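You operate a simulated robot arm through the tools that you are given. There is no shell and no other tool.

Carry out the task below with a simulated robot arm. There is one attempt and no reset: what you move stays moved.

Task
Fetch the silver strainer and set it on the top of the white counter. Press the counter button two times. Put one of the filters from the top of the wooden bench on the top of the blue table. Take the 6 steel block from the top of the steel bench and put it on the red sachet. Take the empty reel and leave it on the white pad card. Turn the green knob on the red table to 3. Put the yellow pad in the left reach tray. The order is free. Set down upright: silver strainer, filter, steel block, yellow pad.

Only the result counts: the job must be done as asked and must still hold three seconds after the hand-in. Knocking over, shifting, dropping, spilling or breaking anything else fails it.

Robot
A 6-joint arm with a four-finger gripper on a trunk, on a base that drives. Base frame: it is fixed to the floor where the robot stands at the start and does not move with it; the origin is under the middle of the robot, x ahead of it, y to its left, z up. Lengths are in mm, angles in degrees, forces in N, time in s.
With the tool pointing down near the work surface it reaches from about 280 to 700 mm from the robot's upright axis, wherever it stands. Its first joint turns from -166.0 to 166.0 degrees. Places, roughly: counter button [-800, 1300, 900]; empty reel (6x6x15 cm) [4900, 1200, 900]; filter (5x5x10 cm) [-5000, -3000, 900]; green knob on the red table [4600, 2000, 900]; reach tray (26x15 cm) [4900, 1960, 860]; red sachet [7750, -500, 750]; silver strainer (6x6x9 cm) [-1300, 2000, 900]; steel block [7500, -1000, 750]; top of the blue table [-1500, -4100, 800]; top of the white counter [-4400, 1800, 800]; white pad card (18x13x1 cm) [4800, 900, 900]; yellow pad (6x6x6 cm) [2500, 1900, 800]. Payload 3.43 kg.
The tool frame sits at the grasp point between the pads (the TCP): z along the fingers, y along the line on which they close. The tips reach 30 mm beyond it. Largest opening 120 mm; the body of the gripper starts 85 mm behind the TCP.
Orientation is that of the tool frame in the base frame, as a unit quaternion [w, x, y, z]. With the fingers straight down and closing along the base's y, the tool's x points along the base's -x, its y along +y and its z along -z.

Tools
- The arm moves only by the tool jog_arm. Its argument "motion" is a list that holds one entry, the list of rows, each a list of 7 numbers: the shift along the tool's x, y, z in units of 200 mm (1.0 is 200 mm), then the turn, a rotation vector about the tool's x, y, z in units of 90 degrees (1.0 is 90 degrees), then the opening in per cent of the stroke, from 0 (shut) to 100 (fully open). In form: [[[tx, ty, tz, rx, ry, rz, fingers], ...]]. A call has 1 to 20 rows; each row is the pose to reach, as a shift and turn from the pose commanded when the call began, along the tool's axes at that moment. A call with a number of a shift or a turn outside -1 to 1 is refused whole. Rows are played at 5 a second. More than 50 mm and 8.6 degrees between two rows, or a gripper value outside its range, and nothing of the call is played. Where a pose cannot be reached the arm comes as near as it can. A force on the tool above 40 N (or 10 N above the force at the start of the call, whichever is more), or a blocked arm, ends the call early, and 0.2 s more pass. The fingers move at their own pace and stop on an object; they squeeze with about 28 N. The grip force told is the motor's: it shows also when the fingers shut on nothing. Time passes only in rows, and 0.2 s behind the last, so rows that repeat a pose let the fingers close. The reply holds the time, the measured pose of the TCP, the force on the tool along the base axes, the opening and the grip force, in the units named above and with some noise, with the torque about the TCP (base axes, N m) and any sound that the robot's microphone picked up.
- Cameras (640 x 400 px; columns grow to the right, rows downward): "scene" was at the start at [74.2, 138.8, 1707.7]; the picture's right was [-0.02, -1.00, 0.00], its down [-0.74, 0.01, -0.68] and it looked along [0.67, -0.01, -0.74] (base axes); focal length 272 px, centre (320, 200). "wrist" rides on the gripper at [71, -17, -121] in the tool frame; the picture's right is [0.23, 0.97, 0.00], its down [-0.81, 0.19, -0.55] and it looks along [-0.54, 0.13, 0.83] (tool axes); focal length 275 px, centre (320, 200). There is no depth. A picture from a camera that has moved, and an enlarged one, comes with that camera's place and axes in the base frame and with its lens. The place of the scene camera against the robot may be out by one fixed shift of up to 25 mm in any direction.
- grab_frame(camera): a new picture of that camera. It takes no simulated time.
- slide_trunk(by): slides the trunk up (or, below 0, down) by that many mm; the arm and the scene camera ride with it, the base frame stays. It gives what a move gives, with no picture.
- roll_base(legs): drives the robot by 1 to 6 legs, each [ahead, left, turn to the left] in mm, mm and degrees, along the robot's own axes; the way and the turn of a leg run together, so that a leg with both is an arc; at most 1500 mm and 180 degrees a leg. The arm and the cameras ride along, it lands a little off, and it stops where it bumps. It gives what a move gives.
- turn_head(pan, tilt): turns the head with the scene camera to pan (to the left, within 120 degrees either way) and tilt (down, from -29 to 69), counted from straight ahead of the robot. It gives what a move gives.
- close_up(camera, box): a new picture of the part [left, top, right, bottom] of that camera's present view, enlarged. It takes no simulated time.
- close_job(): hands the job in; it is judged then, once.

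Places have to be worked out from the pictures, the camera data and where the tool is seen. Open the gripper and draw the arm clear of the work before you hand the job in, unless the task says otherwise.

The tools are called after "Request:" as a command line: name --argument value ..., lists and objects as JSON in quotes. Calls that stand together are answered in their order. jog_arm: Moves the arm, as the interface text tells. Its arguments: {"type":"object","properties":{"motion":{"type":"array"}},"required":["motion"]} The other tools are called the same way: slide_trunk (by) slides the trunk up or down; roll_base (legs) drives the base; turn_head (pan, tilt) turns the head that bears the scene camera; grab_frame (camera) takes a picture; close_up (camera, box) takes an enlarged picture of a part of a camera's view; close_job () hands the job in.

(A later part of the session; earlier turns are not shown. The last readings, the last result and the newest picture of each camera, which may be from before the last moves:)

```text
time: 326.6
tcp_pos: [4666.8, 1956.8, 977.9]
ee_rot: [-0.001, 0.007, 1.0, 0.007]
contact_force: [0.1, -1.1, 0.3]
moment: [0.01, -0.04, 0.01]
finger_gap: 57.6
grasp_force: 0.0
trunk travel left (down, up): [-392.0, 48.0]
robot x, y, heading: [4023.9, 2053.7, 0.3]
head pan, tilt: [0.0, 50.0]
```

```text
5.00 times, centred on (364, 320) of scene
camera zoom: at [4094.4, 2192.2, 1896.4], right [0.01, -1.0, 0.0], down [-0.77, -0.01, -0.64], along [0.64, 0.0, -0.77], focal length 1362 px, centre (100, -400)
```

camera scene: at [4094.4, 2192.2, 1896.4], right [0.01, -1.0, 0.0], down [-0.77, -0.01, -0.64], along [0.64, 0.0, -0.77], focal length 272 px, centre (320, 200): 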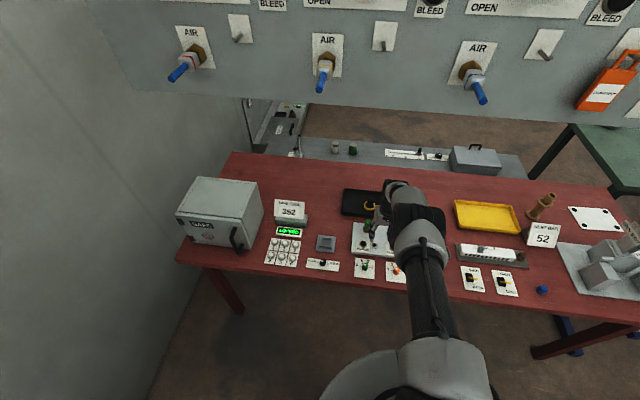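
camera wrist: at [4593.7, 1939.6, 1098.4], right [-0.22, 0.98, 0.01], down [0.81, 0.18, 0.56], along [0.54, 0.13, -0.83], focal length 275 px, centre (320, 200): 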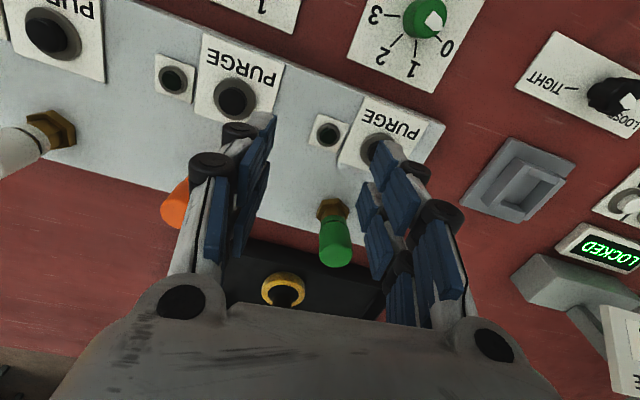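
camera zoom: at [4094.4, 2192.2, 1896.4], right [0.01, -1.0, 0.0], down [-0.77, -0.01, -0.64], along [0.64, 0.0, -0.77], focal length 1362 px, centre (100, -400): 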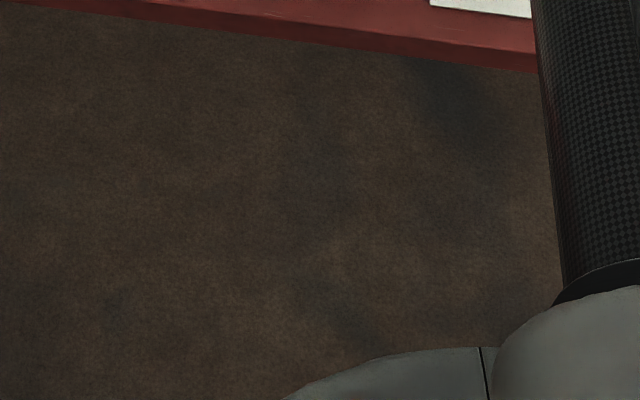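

I zoom in on the green knob with both cameras to read its scale.

Request:
close_up --camera "scene" --box '[344, 252, 392, 282]'

Request:
close_up --camera "wrist" --box '[340, 0, 500, 100]'

```text
13.33 times, centred on (368, 267) of scene
camera zoom: at [4094.4, 2192.2, 1896.4], right [0.01, -1.0, 0.0], down [-0.77, -0.01, -0.64], along [0.64, 0.0, -0.77], focal length 3632 px, centre (-320, -693)
```

zoom: 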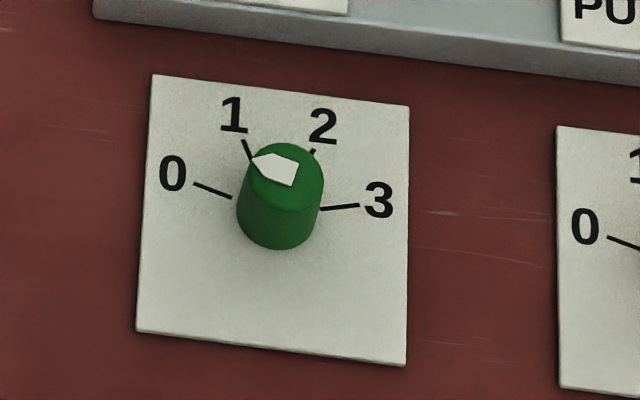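

```text
4.00 times, centred on (420, 50) of wrist
camera zoom: at [4593.7, 1939.6, 1098.4], right [-0.22, 0.98, 0.01], down [0.81, 0.18, 0.56], along [0.54, 0.13, -0.83], focal length 1101 px, centre (-80, 800)
```

zoom: 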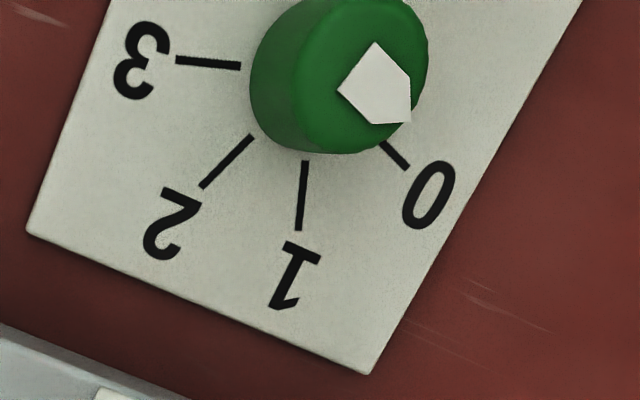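

The knob points at 0; marks 0→3 run clockwise over about 135° (≈45° steps). I'll grip it from above with the tool pre-rotated -67.5° and then turn +135° clockwise; first I move above the knob (~[4587, 2009]).

Request:
jog_arm --motion '[[[0.05, 0.033, 0, 0, 0, -0.09, 45], [0.1, 0.066, 0, 0, 0, -0.18, 45], [0.15, 0.1, 0, 0, 0, -0.27, 45], [0.2, 0.133, 0, 0, 0, -0.36, 45], [0.26, 0.166, 0, 0, 0, -0.45, 45], [0.31, 0.2, 0, 0, 0, -0.54, 45], [0.36, 0.233, 0, 0, 0, -0.63, 45], [0.41, 0.265, 0, 0, 0, -0.72, 45], [0.41, 0.265, 0, 0, 0, -0.75, 45], [0.41, 0.265, 0, 0, 0, -0.75, 45]]]'

Request:
grab_frame --camera "wrist"

Request:
grab_frame --camera "scene"

```text
time: 328.8
tcp_pos: [4587.0, 2010.9, 978.9]
ee_rot: [0.004, -0.551, 0.834, 0.004]
contact_force: [0.1, -0.1, 1.4]
moment: [-0.02, -0.01, 0.01]
finger_gap: 53.9
grasp_force: 0.0
trunk travel left (down, up): [-392.0, 48.0]
robot x, y, heading: [4026.4, 2051.2, 0.3]
head pan, tilt: [0.0, 50.0]
```

```text
taken
camera wrist: at [4572.0, 1937.4, 1098.1], right [-0.99, 0.17, 0.0], down [0.14, 0.81, 0.56], along [0.09, 0.55, -0.83], focal length 275 px, centre (320, 200)
```

wrist: 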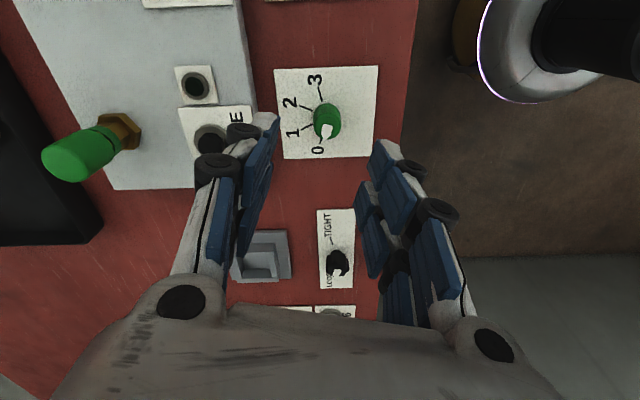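

```text
taken
camera scene: at [4095.5, 2192.3, 1896.4], right [0.01, -1.0, 0.0], down [-0.77, -0.01, -0.64], along [0.64, 0.0, -0.77], focal length 272 px, centre (320, 200)
```

scene: 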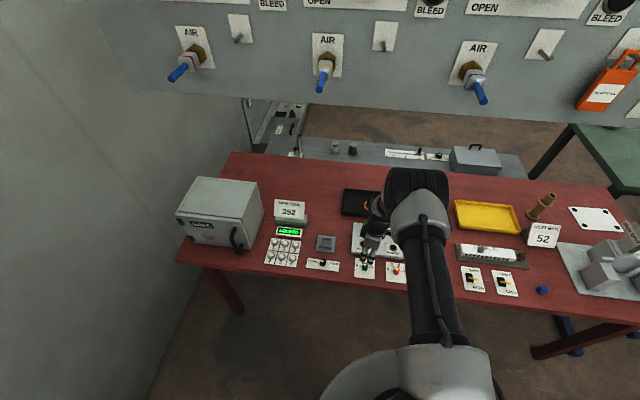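

Request:
close_up --camera "wrist" --box '[260, 60, 388, 140]'

```text
5.00 times, centred on (324, 100) of wrist
camera zoom: at [4572.0, 1937.4, 1098.1], right [-0.99, 0.17, 0.0], down [0.14, 0.81, 0.56], along [0.09, 0.55, -0.83], focal length 1376 px, centre (300, 700)
```

zoom: 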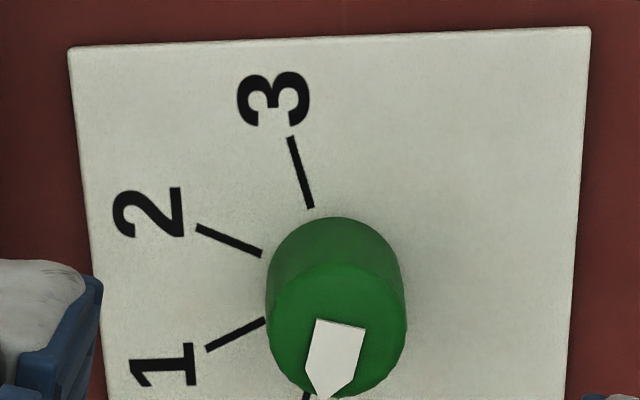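

Knob axis ≈ [4578, 2018], about 22–25 mm wide and ~33 mm tall. I centre over it and descend to z≈920 for a finer look.

Request:
jog_arm --motion '[[[-0.01, 0.03, 0.1, 0, 0, 0, 45], [-0.019, 0.057, 0.2, 0, 0, 0, 45], [-0.019, 0.057, 0.29, 0, 0, 0, 45], [-0.019, 0.057, 0.29, 0, 0, 0, 45]]]'

Request:
grab_frame --camera "wrist"

Request:
close_up --camera "wrist" --box '[240, 60, 400, 160]'

```text
time: 329.8
tcp_pos: [4578.1, 2020.0, 920.3]
ee_rot: [0.003, -0.55, 0.835, 0.004]
contact_force: [-0.5, 0.4, 0.2]
moment: [0.01, -0.01, -0.01]
finger_gap: 53.7
grasp_force: 0.0
trunk travel left (down, up): [-392.0, 48.0]
robot x, y, heading: [4027.3, 2047.3, 0.6]
head pan, tilt: [0.0, 50.0]
```

```text
taken
camera wrist: at [4563.7, 1946.3, 1040.6], right [-0.99, 0.17, 0.0], down [0.14, 0.81, 0.56], along [0.1, 0.55, -0.83], focal length 275 px, centre (320, 200)
```

wrist: 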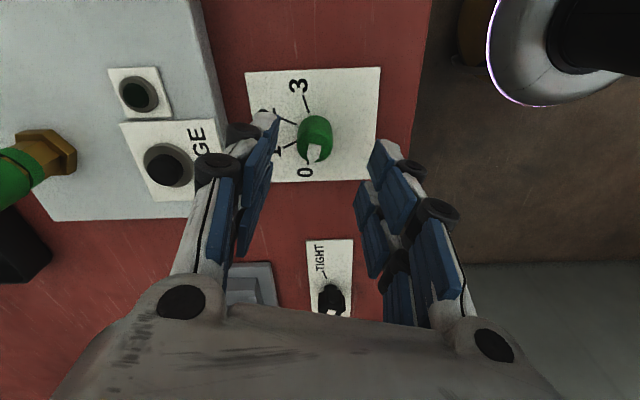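

```text
4.00 times, centred on (320, 110) of wrist
camera zoom: at [4563.7, 1946.3, 1040.6], right [-0.99, 0.17, 0.0], down [0.14, 0.81, 0.56], along [0.1, 0.55, -0.83], focal length 1101 px, centre (320, 560)
```

zoom: 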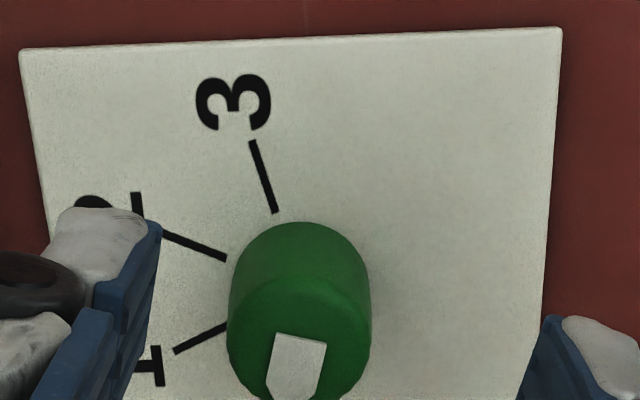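

The knob top is at z≈890, ~21 mm wide, axis ≈ [4577, 2009]. I shift 11 mm to centre on it and recheck.

Request:
jog_arm --motion '[[[0.03, -0.008, 0, 0, 0, 0, 45], [0.055, -0.015, 0, 0, 0, 0, 45], [0.055, -0.015, 0, 0, 0, 0, 45]]]'

Request:
close_up --camera "wrist" --box '[240, 80, 400, 180]'

Request:
close_up --camera "scene" --box '[330, 232, 410, 282]'

```text
time: 330.6
tcp_pos: [4574.7, 2008.0, 920.9]
ee_rot: [0.003, -0.551, 0.834, 0.004]
contact_force: [-0.2, -0.4, -0.2]
moment: [-0.01, 0.02, 0.01]
finger_gap: 54.0
grasp_force: 0.0
trunk travel left (down, up): [-392.0, 48.0]
robot x, y, heading: [4029.7, 2052.0, 0.1]
head pan, tilt: [0.0, 50.0]
```

```text
4.00 times, centred on (320, 130) of wrist
camera zoom: at [4562.1, 1934.7, 1040.6], right [-0.99, 0.17, 0.0], down [0.14, 0.81, 0.56], along [0.1, 0.55, -0.83], focal length 1101 px, centre (320, 480)
```

zoom: 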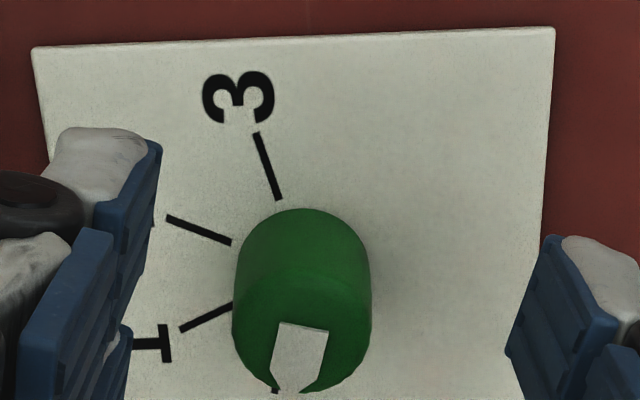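

```text
8.00 times, centred on (370, 257) of scene
camera zoom: at [4095.6, 2192.3, 1896.4], right [0.01, -1.0, 0.0], down [-0.77, -0.01, -0.64], along [0.64, 0.0, -0.77], focal length 2179 px, centre (-80, -256)
```

zoom: 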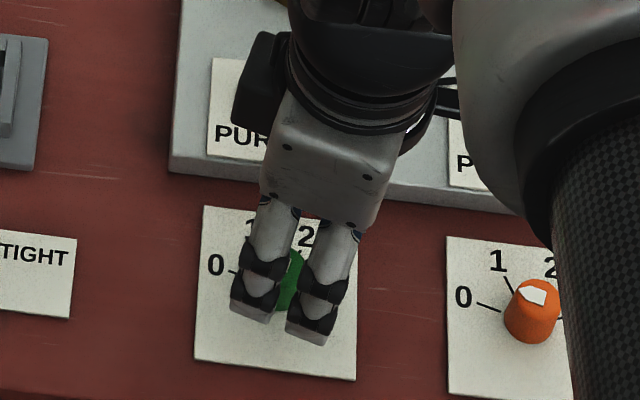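

The knob is aligned with the tool axis within ~3 mm. I lower 23 mm (tips ~10 mm above the plate) with a small lateral correction, and close on it.

Request:
jog_arm --motion '[[[0, -0.0135, 0.05, 0, 0, 0, 45], [0, -0.0135, 0.1, 0, 0, 0, 45], [0, -0.0135, 0.115, 0, 0, 0, 45], [0, -0.0135, 0.115, 0, 0, 0, 30], [0, -0.0135, 0.115, 0, 0, 0, 15], [0, -0.0135, 0.115, 0, 0, 0, 5], [0, -0.0135, 0.115, 0, 0, 0, 5], [0, -0.0135, 0.115, 0, 0, 0, 5]]]'

Request:
close_up --camera "wrist" --box '[240, 100, 400, 200]'

```text
time: 332.4
tcp_pos: [4578.4, 2008.1, 897.0]
ee_rot: [0.003, -0.55, 0.835, 0.005]
contact_force: [-1.3, 0.6, -0.5]
moment: [0.01, 0.09, 0.0]
finger_gap: 22.4
grasp_force: 44.8
trunk travel left (down, up): [-392.0, 48.0]
robot x, y, heading: [4025.9, 2052.7, 0.2]
head pan, tilt: [0.0, 50.0]
```

```text
4.00 times, centred on (320, 150) of wrist
camera zoom: at [4563.7, 1934.2, 1017.0], right [-0.99, 0.17, 0.0], down [0.14, 0.81, 0.56], along [0.09, 0.55, -0.83], focal length 1101 px, centre (320, 400)
```

zoom: 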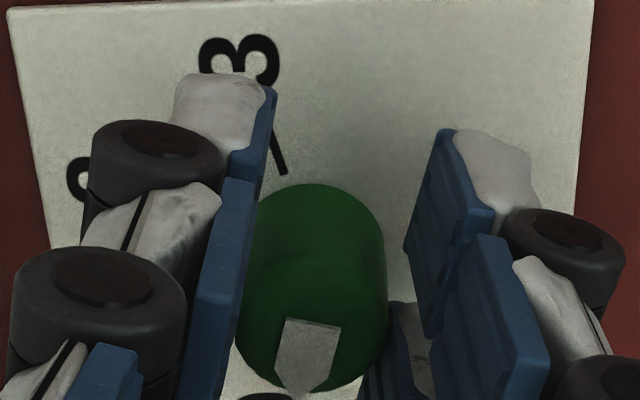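

Request:
jog_arm --motion '[[[0, 0, 0, 0, 0, 0, 5], [0, 0, 0, 0, 0, 0, 5], [0, 0, 0, 0, 0, 0, 5]]]'

Request:
grab_frame --camera "wrist"

Request:
close_up --camera "scene" --box '[330, 232, 410, 282]'

```text
time: 333.2
tcp_pos: [4578.0, 2008.0, 896.5]
ee_rot: [0.003, -0.551, 0.835, 0.005]
contact_force: [-2.3, 0.9, -3.2]
moment: [0.04, 0.06, 0.0]
finger_gap: 22.9
grasp_force: 44.5
trunk travel left (down, up): [-392.0, 48.0]
robot x, y, heading: [4024.8, 2049.2, 0.4]
head pan, tilt: [0.0, 50.0]
```

```text
taken
camera wrist: at [4563.7, 1934.2, 1017.0], right [-0.99, 0.17, 0.0], down [0.14, 0.81, 0.56], along [0.09, 0.55, -0.83], focal length 275 px, centre (320, 200)
```

wrist: 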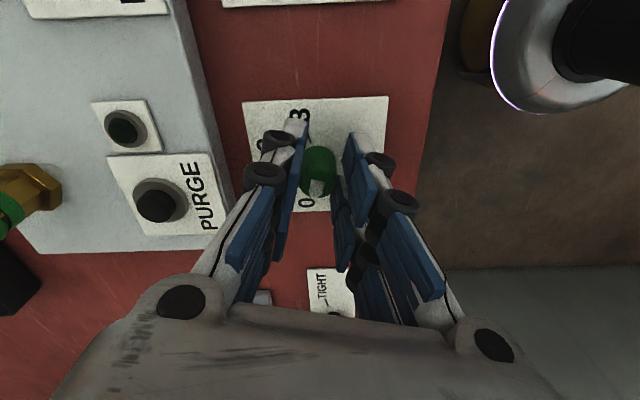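

```text
8.00 times, centred on (370, 257) of scene
camera zoom: at [4095.5, 2192.4, 1896.3], right [0.01, -1.0, 0.0], down [-0.77, -0.01, -0.64], along [0.64, 0.0, -0.77], focal length 2179 px, centre (-80, -256)
```

zoom: 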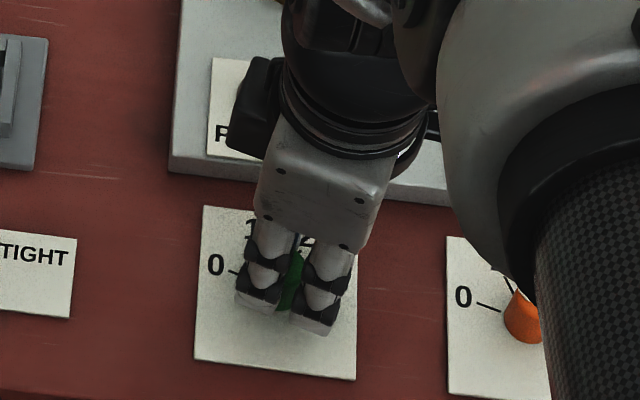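

The knob sits ~1.5–2 mm toward one finger, so only that finger bears. I open slightly, shift 2 mm along the closing axis and close again.

Request:
jog_arm --motion '[[[0, 0, 0, 0, 0, 0, 28], [0, -0.01, 0, 0, 0, 0, 28], [0, -0.01, 0, 0, 0, 0, 15], [0, -0.01, 0, 0, 0, 0, 5], [0, -0.01, 0, 0, 0, 0, 5], [0, -0.01, 0, 0, 0, 0, 5]]]'

Request:
close_up --camera "wrist" --box '[240, 100, 400, 200]'

```text
time: 334.6
tcp_pos: [4578.6, 2009.1, 897.1]
ee_rot: [0.002, -0.55, 0.835, 0.005]
contact_force: [-10.3, 7.1, -1.4]
moment: [0.27, 0.32, 0.06]
finger_gap: 22.9
grasp_force: 45.0
trunk travel left (down, up): [-392.0, 48.0]
robot x, y, heading: [4025.0, 2050.2, 0.3]
head pan, tilt: [0.0, 50.0]
```

```text
4.00 times, centred on (320, 150) of wrist
camera zoom: at [4564.1, 1934.2, 1016.8], right [-0.99, 0.17, 0.01], down [0.14, 0.81, 0.56], along [0.09, 0.55, -0.83], focal length 1101 px, centre (320, 400)
```

zoom: 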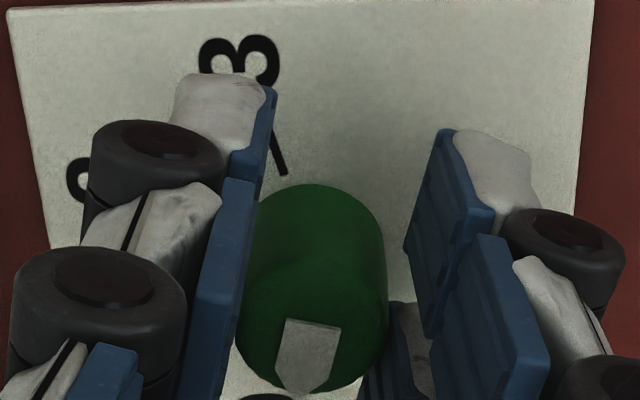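

The lateral force shows both pads were already bearing on the knob; I shift back the 2 mm to null the side load.

Request:
jog_arm --motion '[[[0, 0, 0, 0, 0, 0, 26], [0, 0.01, 0, 0, 0, 0, 26], [0, 0.01, 0, 0, 0, 0, 12], [0, 0.01, 0, 0, 0, 0, 5], [0, 0.01, 0, 0, 0, 0, 5], [0, 0.01, 0, 0, 0, 0, 5]]]'

```text
time: 336.0
tcp_pos: [4577.7, 2007.0, 897.3]
ee_rot: [0.003, -0.55, 0.835, 0.004]
contact_force: [-4.1, 2.3, 3.3]
moment: [0.07, 0.15, 0.05]
finger_gap: 22.4
grasp_force: 45.2
trunk travel left (down, up): [-392.0, 48.0]
robot x, y, heading: [4026.6, 2050.6, 0.2]
head pan, tilt: [0.0, 50.0]
```

Side load is now small. I turn the knob clockwise 67.5° in the first call.

Request:
jog_arm --motion '[[[0, 0, 0, 0, 0, 0.083, 5], [0, 0, 0, 0, 0, 0.167, 5], [0, 0, 0, 0, 0, 0.25, 5], [0, 0, 0, 0, 0, 0.333, 5], [0, 0, 0, 0, 0, 0.417, 5], [0, 0, 0, 0, 0, 0.5, 5], [0, 0, 0, 0, 0, 0.583, 5], [0, 0, 0, 0, 0, 0.667, 5], [0, 0, 0, 0, 0, 0.75, 5], [0, 0, 0, 0, 0, 0.75, 5]]]'

Request:
grab_frame --camera "wrist"

Request:
close_up --camera "scene" --box '[330, 232, 410, 282]'

```text
time: 337.8
tcp_pos: [4573.5, 2011.0, 897.4]
ee_rot: [-0.003, -0.083, 0.997, 0.008]
contact_force: [-5.2, 13.2, 13.2]
moment: [0.57, 0.27, 0.1]
finger_gap: 22.6
grasp_force: 45.1
trunk travel left (down, up): [-392.0, 48.0]
robot x, y, heading: [4028.7, 2052.2, 0.6]
head pan, tilt: [0.0, 50.0]
stopped in row 8: the force on the tool passed its limit at 41 N (the readings are from after the stop); the commanded pose is now the measured one
```

```text
taken
camera wrist: at [4506.0, 1982.3, 1018.4], right [-0.39, 0.92, 0.02], down [0.77, 0.32, 0.55], along [0.5, 0.23, -0.83], focal length 275 px, centre (320, 200)
```

wrist: 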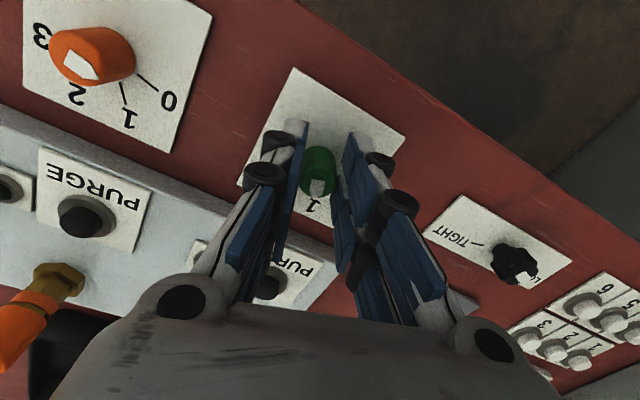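

```text
8.00 times, centred on (370, 257) of scene
camera zoom: at [4092.9, 2192.5, 1896.6], right [0.01, -1.0, 0.0], down [-0.77, -0.01, -0.64], along [0.64, 0.01, -0.77], focal length 2179 px, centre (-80, -256)
```

zoom: 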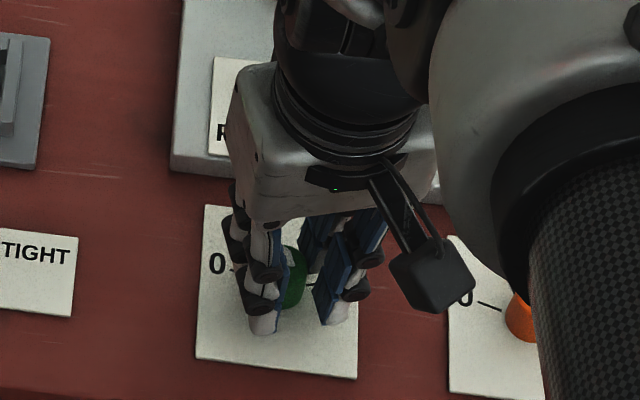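

The turn stopped at ~57° because the tool axis is a few mm off the knob axis. I open the fingers, look, and re-centre before continuing.

Request:
jog_arm --motion '[[[0, 0, 0, 0, 0, 0, 20], [0, 0, 0, 0, 0, 0, 40], [0, 0, 0, 0, 0, 0, 40]]]'

Request:
close_up --camera "wrist" --box '[240, 100, 400, 200]'

Request:
close_up --camera "scene" --box '[330, 232, 410, 282]'

```text
time: 338.6
tcp_pos: [4575.5, 2009.8, 896.7]
ee_rot: [-0.003, -0.083, 0.997, 0.007]
contact_force: [-0.6, 0.1, -0.5]
moment: [0.03, -0.03, -0.02]
finger_gap: 48.3
grasp_force: 0.0
trunk travel left (down, up): [-392.0, 48.0]
robot x, y, heading: [4026.6, 2049.4, 0.3]
head pan, tilt: [0.0, 50.0]
```

```text
4.00 times, centred on (320, 150) of wrist
camera zoom: at [4507.3, 1980.0, 1017.0], right [-0.39, 0.92, 0.01], down [0.77, 0.32, 0.55], along [0.5, 0.22, -0.83], focal length 1101 px, centre (320, 400)
```

zoom: 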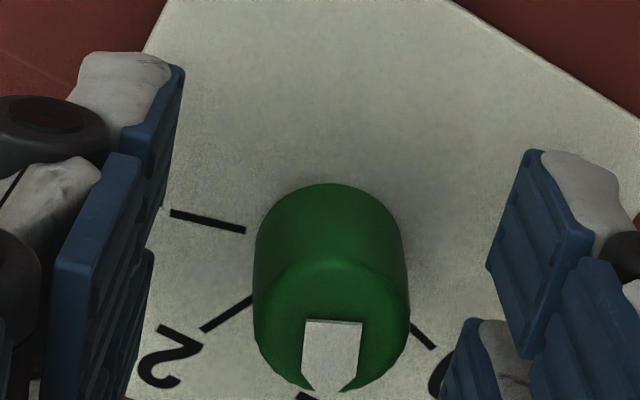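

```text
8.00 times, centred on (370, 257) of scene
camera zoom: at [4095.4, 2192.3, 1896.4], right [0.01, -1.0, 0.0], down [-0.77, -0.01, -0.64], along [0.64, 0.01, -0.77], focal length 2179 px, centre (-80, -256)
```

zoom: 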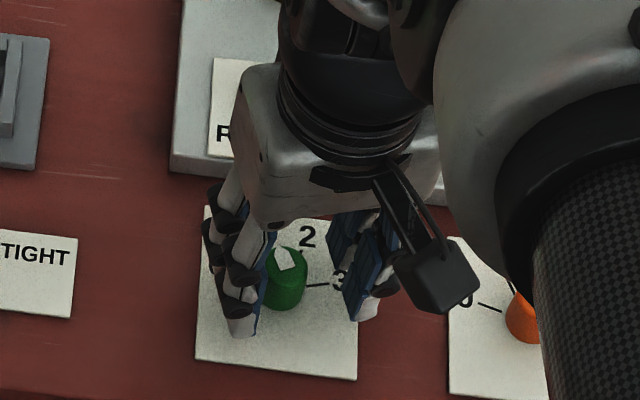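

From the deflection I get the true knob axis ≈ [4580, 2012] (top z≈880). The pointer is at about 0.8. I re-centre, go 9 mm lower for more overlap and regrip.

Request:
jog_arm --motion '[[[-0.0235, 0.008, 0, 0, 0, 0, 40], [-0.0235, 0.008, 0.025, 0, 0, 0, 40], [-0.0235, 0.008, 0.045, 0, 0, 0, 40], [-0.0235, 0.008, 0.045, 0, 0, 0, 25], [-0.0235, 0.008, 0.045, 0, 0, 0, 12], [-0.0235, 0.008, 0.045, 0, 0, 0, 5], [-0.0235, 0.008, 0.045, 0, 0, 0, 5], [-0.0235, 0.008, 0.045, 0, 0, 0, 5]]]'

Request:
close_up --camera "wrist" --box '[240, 100, 400, 200]'

```text
time: 340.4
tcp_pos: [4580.9, 2014.9, 886.7]
ee_rot: [-0.002, -0.082, 0.997, 0.006]
contact_force: [1.1, 5.6, -1.7]
moment: [0.19, -0.2, -0.01]
finger_gap: 21.1
grasp_force: 45.3
trunk travel left (down, up): [-392.0, 48.0]
robot x, y, heading: [4026.6, 2050.7, 0.3]
head pan, tilt: [0.0, 50.0]
```

```text
4.00 times, centred on (320, 150) of wrist
camera zoom: at [4511.8, 1983.7, 1008.1], right [-0.39, 0.92, 0.01], down [0.77, 0.32, 0.55], along [0.5, 0.22, -0.83], focal length 1101 px, centre (320, 400)
```

zoom: 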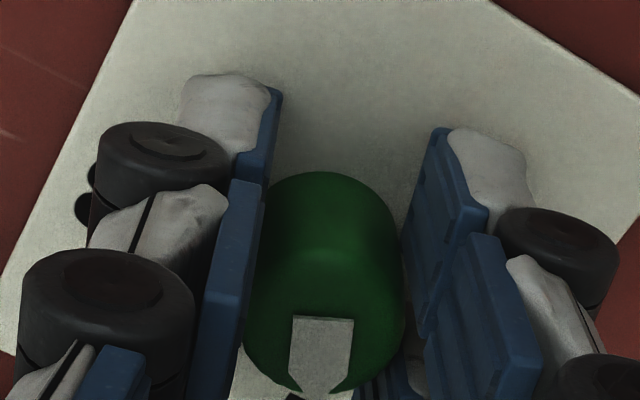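

Request:
jog_arm --motion '[[[0, 0.006, 0, 0, 0, 0.08, 5], [0, 0.006, 0, 0, 0, 0.16, 5], [0, 0.006, 0, 0, 0, 0.24, 5], [0, 0.006, 0, 0, 0, 0.32, 5], [0, 0.006, 0, 0, 0, 0.4, 5], [0, 0.006, 0, 0, 0, 0.4, 5]]]'

Request:
grab_frame --camera "wrist"

Request:
close_up --camera "scene" --box '[330, 232, 410, 282]'

```text
time: 341.8
tcp_pos: [4580.8, 2013.1, 887.0]
ee_rot: [-0.005, 0.23, 0.973, 0.006]
contact_force: [3.9, -0.5, 0.3]
moment: [-0.36, -0.59, -0.04]
finger_gap: 21.0
grasp_force: 44.6
trunk travel left (down, up): [-392.0, 48.0]
robot x, y, heading: [4028.8, 2052.0, 0.3]
head pan, tilt: [0.0, 50.0]
```

```text
taken
camera wrist: at [4508.0, 2029.1, 1008.7], right [0.23, 0.97, 0.01], down [0.81, -0.2, 0.55], along [0.53, -0.12, -0.84], focal length 275 px, centre (320, 200)
```

wrist: 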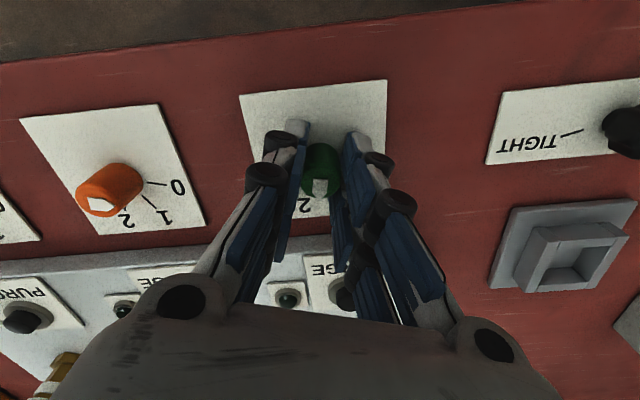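

```text
8.00 times, centred on (370, 257) of scene
camera zoom: at [4095.8, 2192.6, 1896.4], right [0.01, -1.0, 0.0], down [-0.77, -0.01, -0.64], along [0.64, 0.01, -0.77], focal length 2179 px, centre (-80, -256)
```

zoom: 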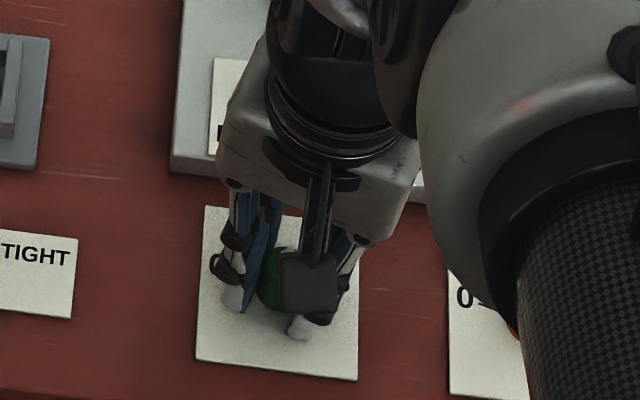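

Smooth 36° turn with low force. I zoom in to read the pointer relative to the marks.

Request:
close_up --camera "wrist" --box '[240, 120, 400, 220]'

```text
4.00 times, centred on (320, 170) of wrist
camera zoom: at [4508.0, 2029.1, 1008.7], right [0.23, 0.97, 0.01], down [0.81, -0.2, 0.55], along [0.53, -0.12, -0.84], focal length 1101 px, centre (320, 320)
```

zoom: 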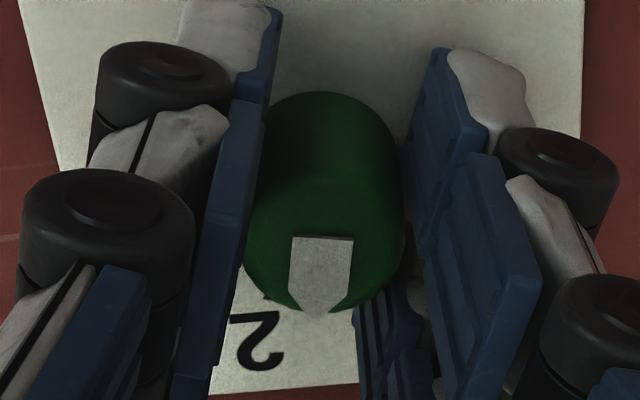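

The pointer is now at about 13° right of straight ahead (between 1 and 2); mark 3 is at ≈75° right. I rotate another 61°.

Request:
jog_arm --motion '[[[0, 0, 0, 0, 0, 0.085, 5], [0, 0, 0, 0, 0, 0.17, 5], [0, 0, 0, 0, 0, 0.255, 5], [0, 0, 0, 0, 0, 0.34, 5], [0, 0, 0, 0, 0, 0.425, 5], [0, 0, 0, 0, 0, 0.51, 5], [0, 0, 0, 0, 0, 0.595, 5], [0, 0, 0, 0, 0, 0.678, 5], [0, 0, 0, 0, 0, 0.678, 5]]]'

Request:
close_up --camera "wrist" --box '[240, 120, 400, 220]'

```text
time: 343.8
tcp_pos: [4580.1, 2013.6, 886.3]
ee_rot: [-0.007, 0.692, 0.722, 0.003]
contact_force: [6.5, -0.4, 4.0]
moment: [0.32, -0.23, -0.03]
finger_gap: 21.1
grasp_force: 44.8
trunk travel left (down, up): [-392.0, 48.0]
robot x, y, heading: [4021.8, 2055.4, 0.4]
head pan, tilt: [0.0, 50.0]
```

```text
4.00 times, centred on (320, 170) of wrist
camera zoom: at [4559.7, 2082.8, 1009.2], right [0.96, 0.27, 0.0], down [0.23, -0.81, 0.54], along [0.14, -0.52, -0.84], focal length 1101 px, centre (320, 320)
```

zoom: 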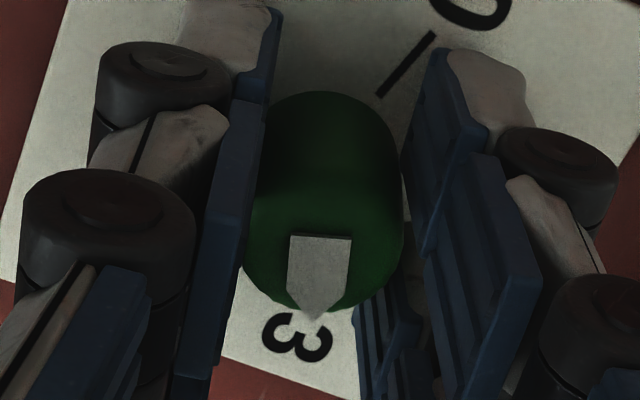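

The pointer appears at mark 3. I open the fingers, rise and check.

Request:
jog_arm --motion '[[[0, 0, 0, 0, 0, 0, 20], [0, 0, 0, 0, 0, 0, 40], [0, 0, 0, 0, 0, 0, 45], [0, 0, -0.1, 0, 0, 0, 45], [0, 0, -0.25, 0, 0, 0, 45], [0, 0, -0.4, 0, 0, 0, 45], [0, 0, -0.4, 0, 0, 0, 45]]]'

Request:
grab_frame --camera "wrist"

Request:
close_up --camera "wrist" --box '[240, 60, 400, 160]'

Request:
close_up --camera "scene" --box '[330, 232, 410, 282]'

```text
time: 345.4
tcp_pos: [4580.5, 2012.1, 966.4]
ee_rot: [-0.008, 0.692, 0.722, 0.003]
contact_force: [0.7, 0.7, -0.1]
moment: [0.05, -0.01, -0.02]
finger_gap: 54.2
grasp_force: 0.1
trunk travel left (down, up): [-392.0, 48.0]
robot x, y, heading: [4027.8, 2048.6, 0.5]
head pan, tilt: [0.0, 50.0]
```

```text
taken
camera wrist: at [4559.7, 2081.8, 1089.7], right [0.96, 0.27, 0.0], down [0.23, -0.81, 0.54], along [0.14, -0.52, -0.84], focal length 275 px, centre (320, 200)
```

wrist: 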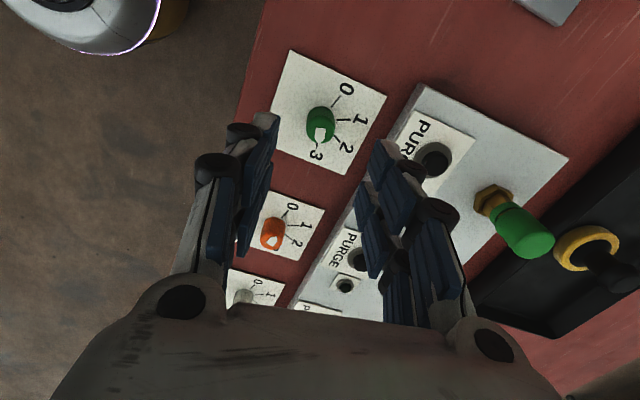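

```text
4.00 times, centred on (320, 110) of wrist
camera zoom: at [4559.7, 2081.8, 1089.7], right [0.96, 0.27, 0.0], down [0.23, -0.81, 0.54], along [0.14, -0.52, -0.84], focal length 1101 px, centre (320, 560)
```

zoom: 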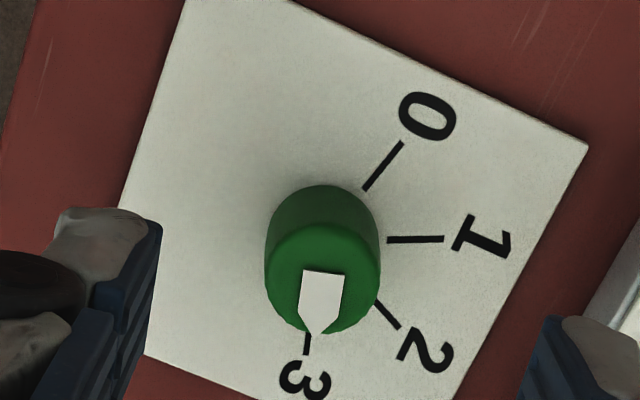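

```text
8.00 times, centred on (370, 257) of scene
camera zoom: at [4095.8, 2192.5, 1896.3], right [0.01, -1.0, 0.0], down [-0.77, -0.01, -0.64], along [0.64, 0.01, -0.77], focal length 2179 px, centre (-80, -256)
```

zoom: 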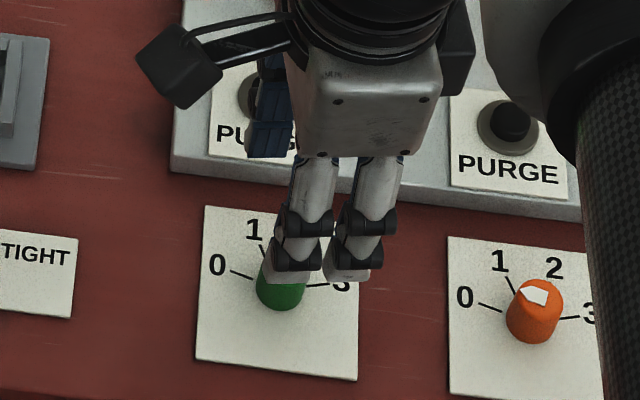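

By back-projecting the ticks, mark 3 lies at azimuth ≈ -82° and marks are ~50° apart. I zoom in tightly to measure the pointer's actual direction.

Request:
close_up --camera "wrist" --box '[296, 100, 344, 160]'

Request:
close_up --camera "wrist" --box '[290, 100, 354, 140]'

```text
6.67 times, centred on (320, 130) of wrist
camera zoom: at [4559.7, 2081.8, 1089.7], right [0.96, 0.27, 0.0], down [0.23, -0.81, 0.54], along [0.14, -0.52, -0.84], focal length 1835 px, centre (320, 667)
```

zoom: 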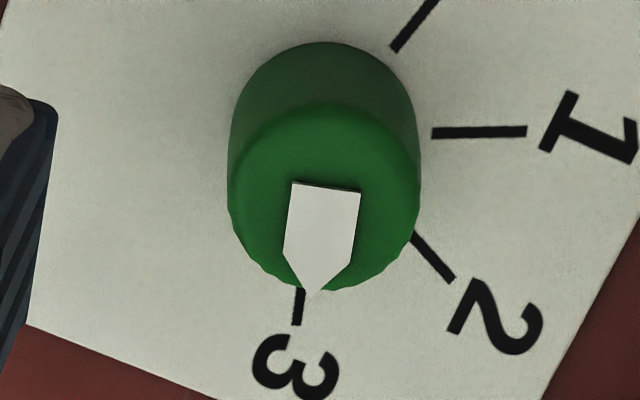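

```text
10.00 times, centred on (322, 120) of wrist
camera zoom: at [4559.7, 2081.8, 1089.7], right [0.96, 0.27, 0.0], down [0.23, -0.81, 0.54], along [0.14, -0.52, -0.84], focal length 2753 px, centre (300, 1000)
```

zoom: 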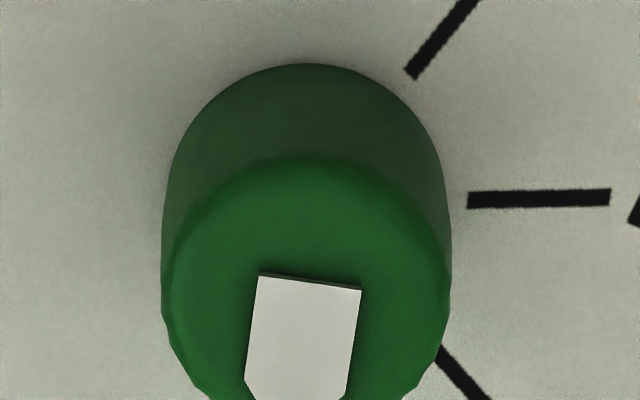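

The pointer azimuth computes to ≈ -81.6°, i.e. right on mark 3. Now I turn the tool back to neutral, back off and strafe right toward the reel and pad card.

Request:
jog_arm --motion '[[[0, 0, -0.05, 0, 0, -0.09, 60], [0, 0, -0.1, 0, 0, -0.18, 60], [0, 0, -0.15, 0, 0, -0.27, 60], [0, 0, -0.15, 0, 0, -0.36, 60], [0, 0, -0.15, 0, 0, -0.45, 60], [0, 0, -0.15, 0, 0, -0.54, 60], [0, 0, -0.15, 0, 0, -0.63, 60], [0, 0, -0.15, 0, 0, -0.72, 60], [0, 0, -0.15, 0, 0, -0.81, 60], [0, 0, -0.15, 0, 0, -0.9, 60], [0, 0, -0.15, 0, 0, -0.973, 60], [0, 0, -0.15, 0, 0, -0.973, 60]]]'

Request:
roll_base --legs '[[-150, 0, 0], [0, -900, 0]]'

Request:
turn_head --pan 0 --tilt 40

Request:
grab_frame --camera "scene"

Request:
grab_frame --camera "wrist"

```text
time: 348.0
tcp_pos: [4580.0, 2014.0, 996.6]
ee_rot: [-0.003, -0.001, 1.0, 0.007]
contact_force: [-1.2, 0.3, 0.0]
moment: [-0.01, 0.04, -0.01]
finger_gap: 72.0
grasp_force: 0.2
trunk travel left (down, up): [-392.0, 48.0]
robot x, y, heading: [4026.0, 2051.6, 0.5]
head pan, tilt: [0.0, 50.0]
```

```text
time: 353.7
tcp_pos: [4434.7, 1094.9, 997.3]
ee_rot: [-0.004, 0.004, 1.0, 0.007]
contact_force: [-0.5, 0.7, -0.2]
moment: [0.04, 0.02, 0.0]
finger_gap: 72.0
grasp_force: 0.2
trunk travel left (down, up): [-392.0, 48.0]
robot x, y, heading: [3876.6, 1136.9, 0.1]
head pan, tilt: [0.0, 50.0]
```

```text
time: 354.5
tcp_pos: [4433.8, 1095.9, 996.6]
ee_rot: [-0.004, 0.004, 1.0, 0.007]
contact_force: [-0.9, 0.7, -0.1]
moment: [0.01, 0.01, -0.01]
finger_gap: 72.1
grasp_force: 0.0
trunk travel left (down, up): [-392.0, 48.0]
robot x, y, heading: [3877.1, 1141.3, -0.1]
head pan, tilt: [0.0, 40.0]
```

```text
taken
camera scene: at [3958.9, 1279.9, 1910.5], right [0.0, -1.0, 0.0], down [-0.64, 0.0, -0.77], along [0.77, 0.0, -0.64], focal length 272 px, centre (320, 200)
```

scene: 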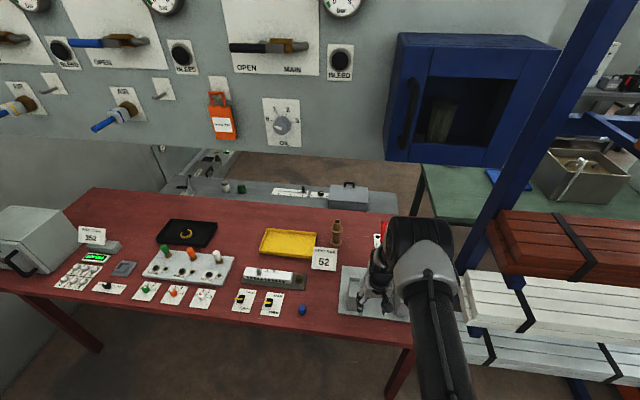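

```text
taken
camera wrist: at [4362.3, 1078.5, 1118.1], right [-0.22, 0.97, 0.01], down [0.82, 0.18, 0.55], along [0.53, 0.13, -0.84], focal length 275 px, centre (320, 200)
```

wrist: 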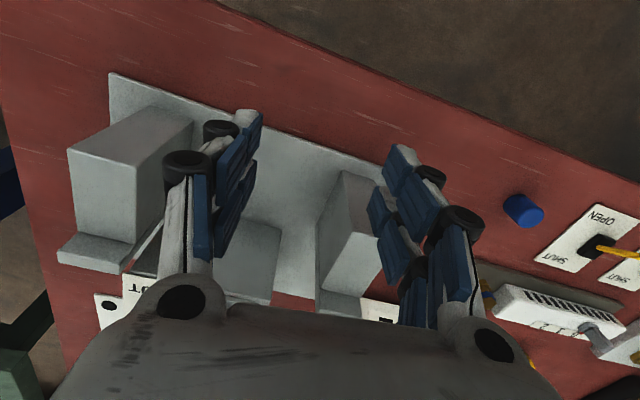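

I zoom on the reel and the neighbourhood of the card.

Request:
close_up --camera "scene" --box '[290, 200, 386, 260]'

Request:
close_up --camera "scene" --box '[220, 190, 444, 330]'

```text
6.67 times, centred on (338, 230) of scene
camera zoom: at [3958.9, 1279.9, 1910.5], right [0.0, -1.0, 0.0], down [-0.64, 0.0, -0.77], along [0.77, 0.0, -0.64], focal length 1816 px, centre (200, 0)
```

zoom: 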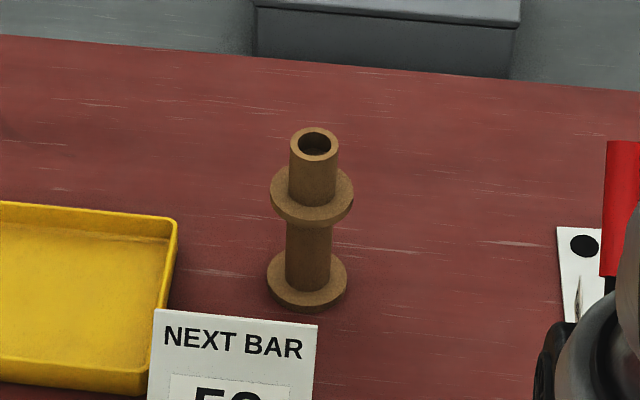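

```text
2.86 times, centred on (332, 260) of scene
camera zoom: at [3958.9, 1279.9, 1910.5], right [0.0, -1.0, 0.0], down [-0.64, 0.0, -0.77], along [0.77, 0.0, -0.64], focal length 778 px, centre (286, 29)
```

zoom: 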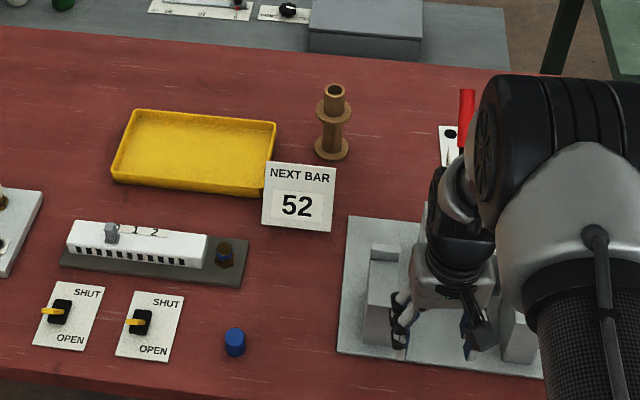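

The reel is a spool (tube above the upper flange is graspable) at ≈[4896, 1198]; the machine's red lever near [4745, 1027] reaches z≈1140. I back off and sidestep to see the card and machine from the right side.

Request:
roll_base --legs '[[-270, 0, 0], [0, -420, 0]]'

Request:
turn_head --pan 15 --tilt 32

Request:
grab_frame --camera "scene"

Request:
close_up --camera "scene" --box '[230, 170, 390, 270]'

```text
time: 358.6
tcp_pos: [4164.4, 677.0, 997.8]
ee_rot: [-0.003, 0.005, 1.0, 0.007]
contact_force: [-0.1, -0.4, 0.1]
moment: [0.04, -0.02, -0.02]
finger_gap: 72.1
grasp_force: 0.1
trunk travel left (down, up): [-392.0, 48.0]
robot x, y, heading: [3608.9, 721.9, -0.0]
head pan, tilt: [0.0, 40.0]
```

```text
time: 359.3
tcp_pos: [4164.1, 677.7, 996.9]
ee_rot: [-0.003, 0.004, 1.0, 0.007]
contact_force: [-0.6, -0.2, -0.2]
moment: [-0.01, 0.02, 0.0]
finger_gap: 72.1
grasp_force: 0.0
trunk travel left (down, up): [-392.0, 48.0]
robot x, y, heading: [3613.5, 722.1, 0.2]
head pan, tilt: [15.0, 32.0]
```

```text
taken
camera scene: at [3691.0, 884.9, 1922.7], right [0.26, -0.97, 0.0], down [-0.51, -0.14, -0.85], along [0.82, 0.22, -0.53], focal length 272 px, centre (320, 200)
```

scene: 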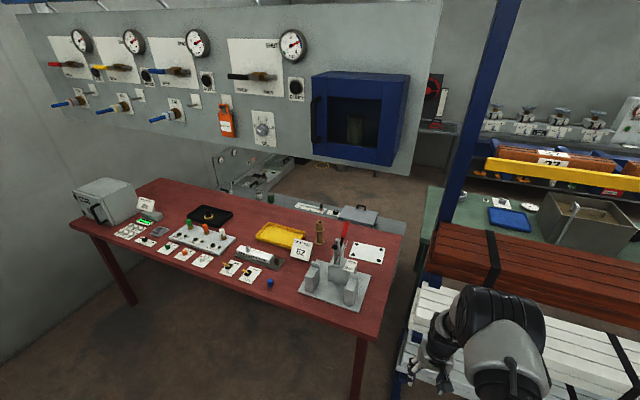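

```text
4.00 times, centred on (310, 220) of scene
camera zoom: at [3691.0, 884.9, 1922.7], right [0.26, -0.97, 0.0], down [-0.51, -0.14, -0.85], along [0.82, 0.22, -0.53], focal length 1090 px, centre (360, 120)
```

zoom: 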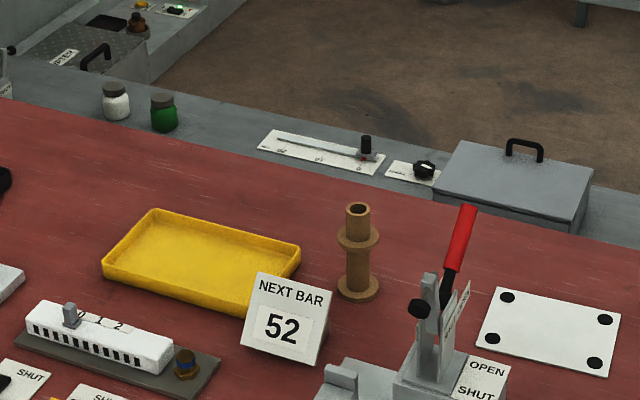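

Now the layout is clear: card spans x 4800–4935, y 830–1012 (centre ≈ [4868, 922]); reel ≈[4897, 1208]; overhead blue box bottom z≈1582. I raise the hand relative to the trunk, lower the trunk to keep the elbow low, and approach the reel from the front.

Request:
jog_arm --motion '[[[0, 0, -0.2, 0, 0, 0, 60], [0, 0, -0.4, 0, 0, 0, 60], [0, 0, -0.6, 0, 0, 0, 60], [0, 0, -0.8, 0, 0, 0, 60], [0, 0, -0.98, 0, 0, 0, 60], [0, 0, -0.98, 0, 0, 0, 60]]]'

Request:
slide_trunk --by -140

Request:
roll_base --legs '[[0, 520, 0], [330, 0, 0]]'

Request:
turn_head --pan 0 --tilt 40

Request:
grab_frame --camera "scene"

Request:
grab_frame --camera "wrist"

```text
time: 360.7
tcp_pos: [4165.7, 673.3, 1193.6]
ee_rot: [-0.004, 0.004, 1.0, 0.006]
contact_force: [0.9, -0.6, -0.3]
moment: [-0.02, -0.05, 0.0]
finger_gap: 72.2
grasp_force: 0.1
trunk travel left (down, up): [-392.0, 48.0]
robot x, y, heading: [3608.4, 720.1, 0.1]
head pan, tilt: [15.0, 32.0]
```

```text
time: 362.4
tcp_pos: [4165.6, 674.5, 1054.3]
ee_rot: [-0.002, 0.004, 1.0, 0.006]
contact_force: [-0.1, -0.4, 0.6]
moment: [-0.01, -0.02, 0.0]
finger_gap: 71.9
grasp_force: 0.0
trunk travel left (down, up): [-252.0, 188.0]
robot x, y, heading: [3608.8, 720.4, 0.0]
head pan, tilt: [15.0, 32.0]
```

```text
time: 367.2
tcp_pos: [4499.2, 1189.7, 1053.5]
ee_rot: [-0.004, 0.007, 1.0, 0.006]
contact_force: [0.3, -0.6, -0.3]
moment: [0.02, 0.02, 0.02]
finger_gap: 72.1
grasp_force: 0.1
trunk travel left (down, up): [-252.0, 188.0]
robot x, y, heading: [3945.3, 1242.1, -0.1]
head pan, tilt: [15.0, 32.0]
```

```text
time: 368.0
tcp_pos: [4499.5, 1190.6, 1053.4]
ee_rot: [-0.004, 0.007, 1.0, 0.006]
contact_force: [0.4, -0.8, 0.0]
moment: [-0.01, -0.02, -0.04]
finger_gap: 72.1
grasp_force: 0.1
trunk travel left (down, up): [-252.0, 188.0]
robot x, y, heading: [3939.3, 1238.8, -0.5]
head pan, tilt: [0.0, 40.0]
```

```text
taken
camera scene: at [4023.3, 1379.3, 1770.6], right [-0.01, -1.0, 0.0], down [-0.64, 0.0, -0.77], along [0.77, 0.0, -0.64], focal length 272 px, centre (320, 200)
```

scene: 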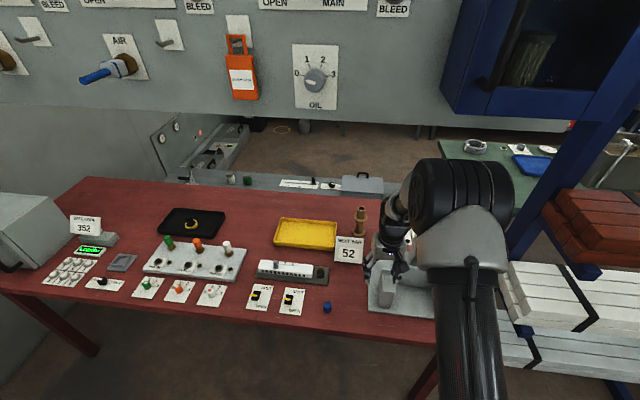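

```text
taken
camera wrist: at [4426.2, 1172.1, 1174.8], right [-0.22, 0.98, 0.01], down [0.82, 0.17, 0.55], along [0.53, 0.13, -0.83], focal length 275 px, centre (320, 200)
```

wrist: 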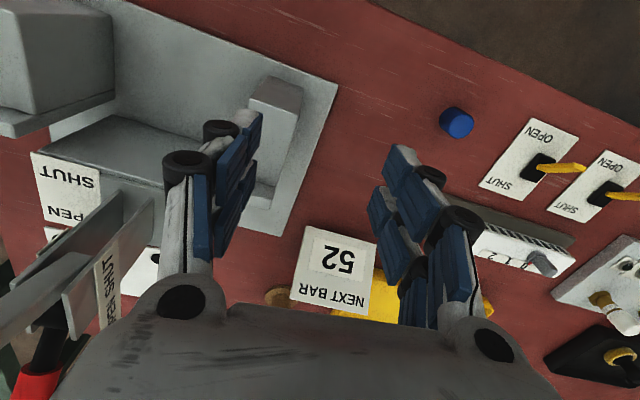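

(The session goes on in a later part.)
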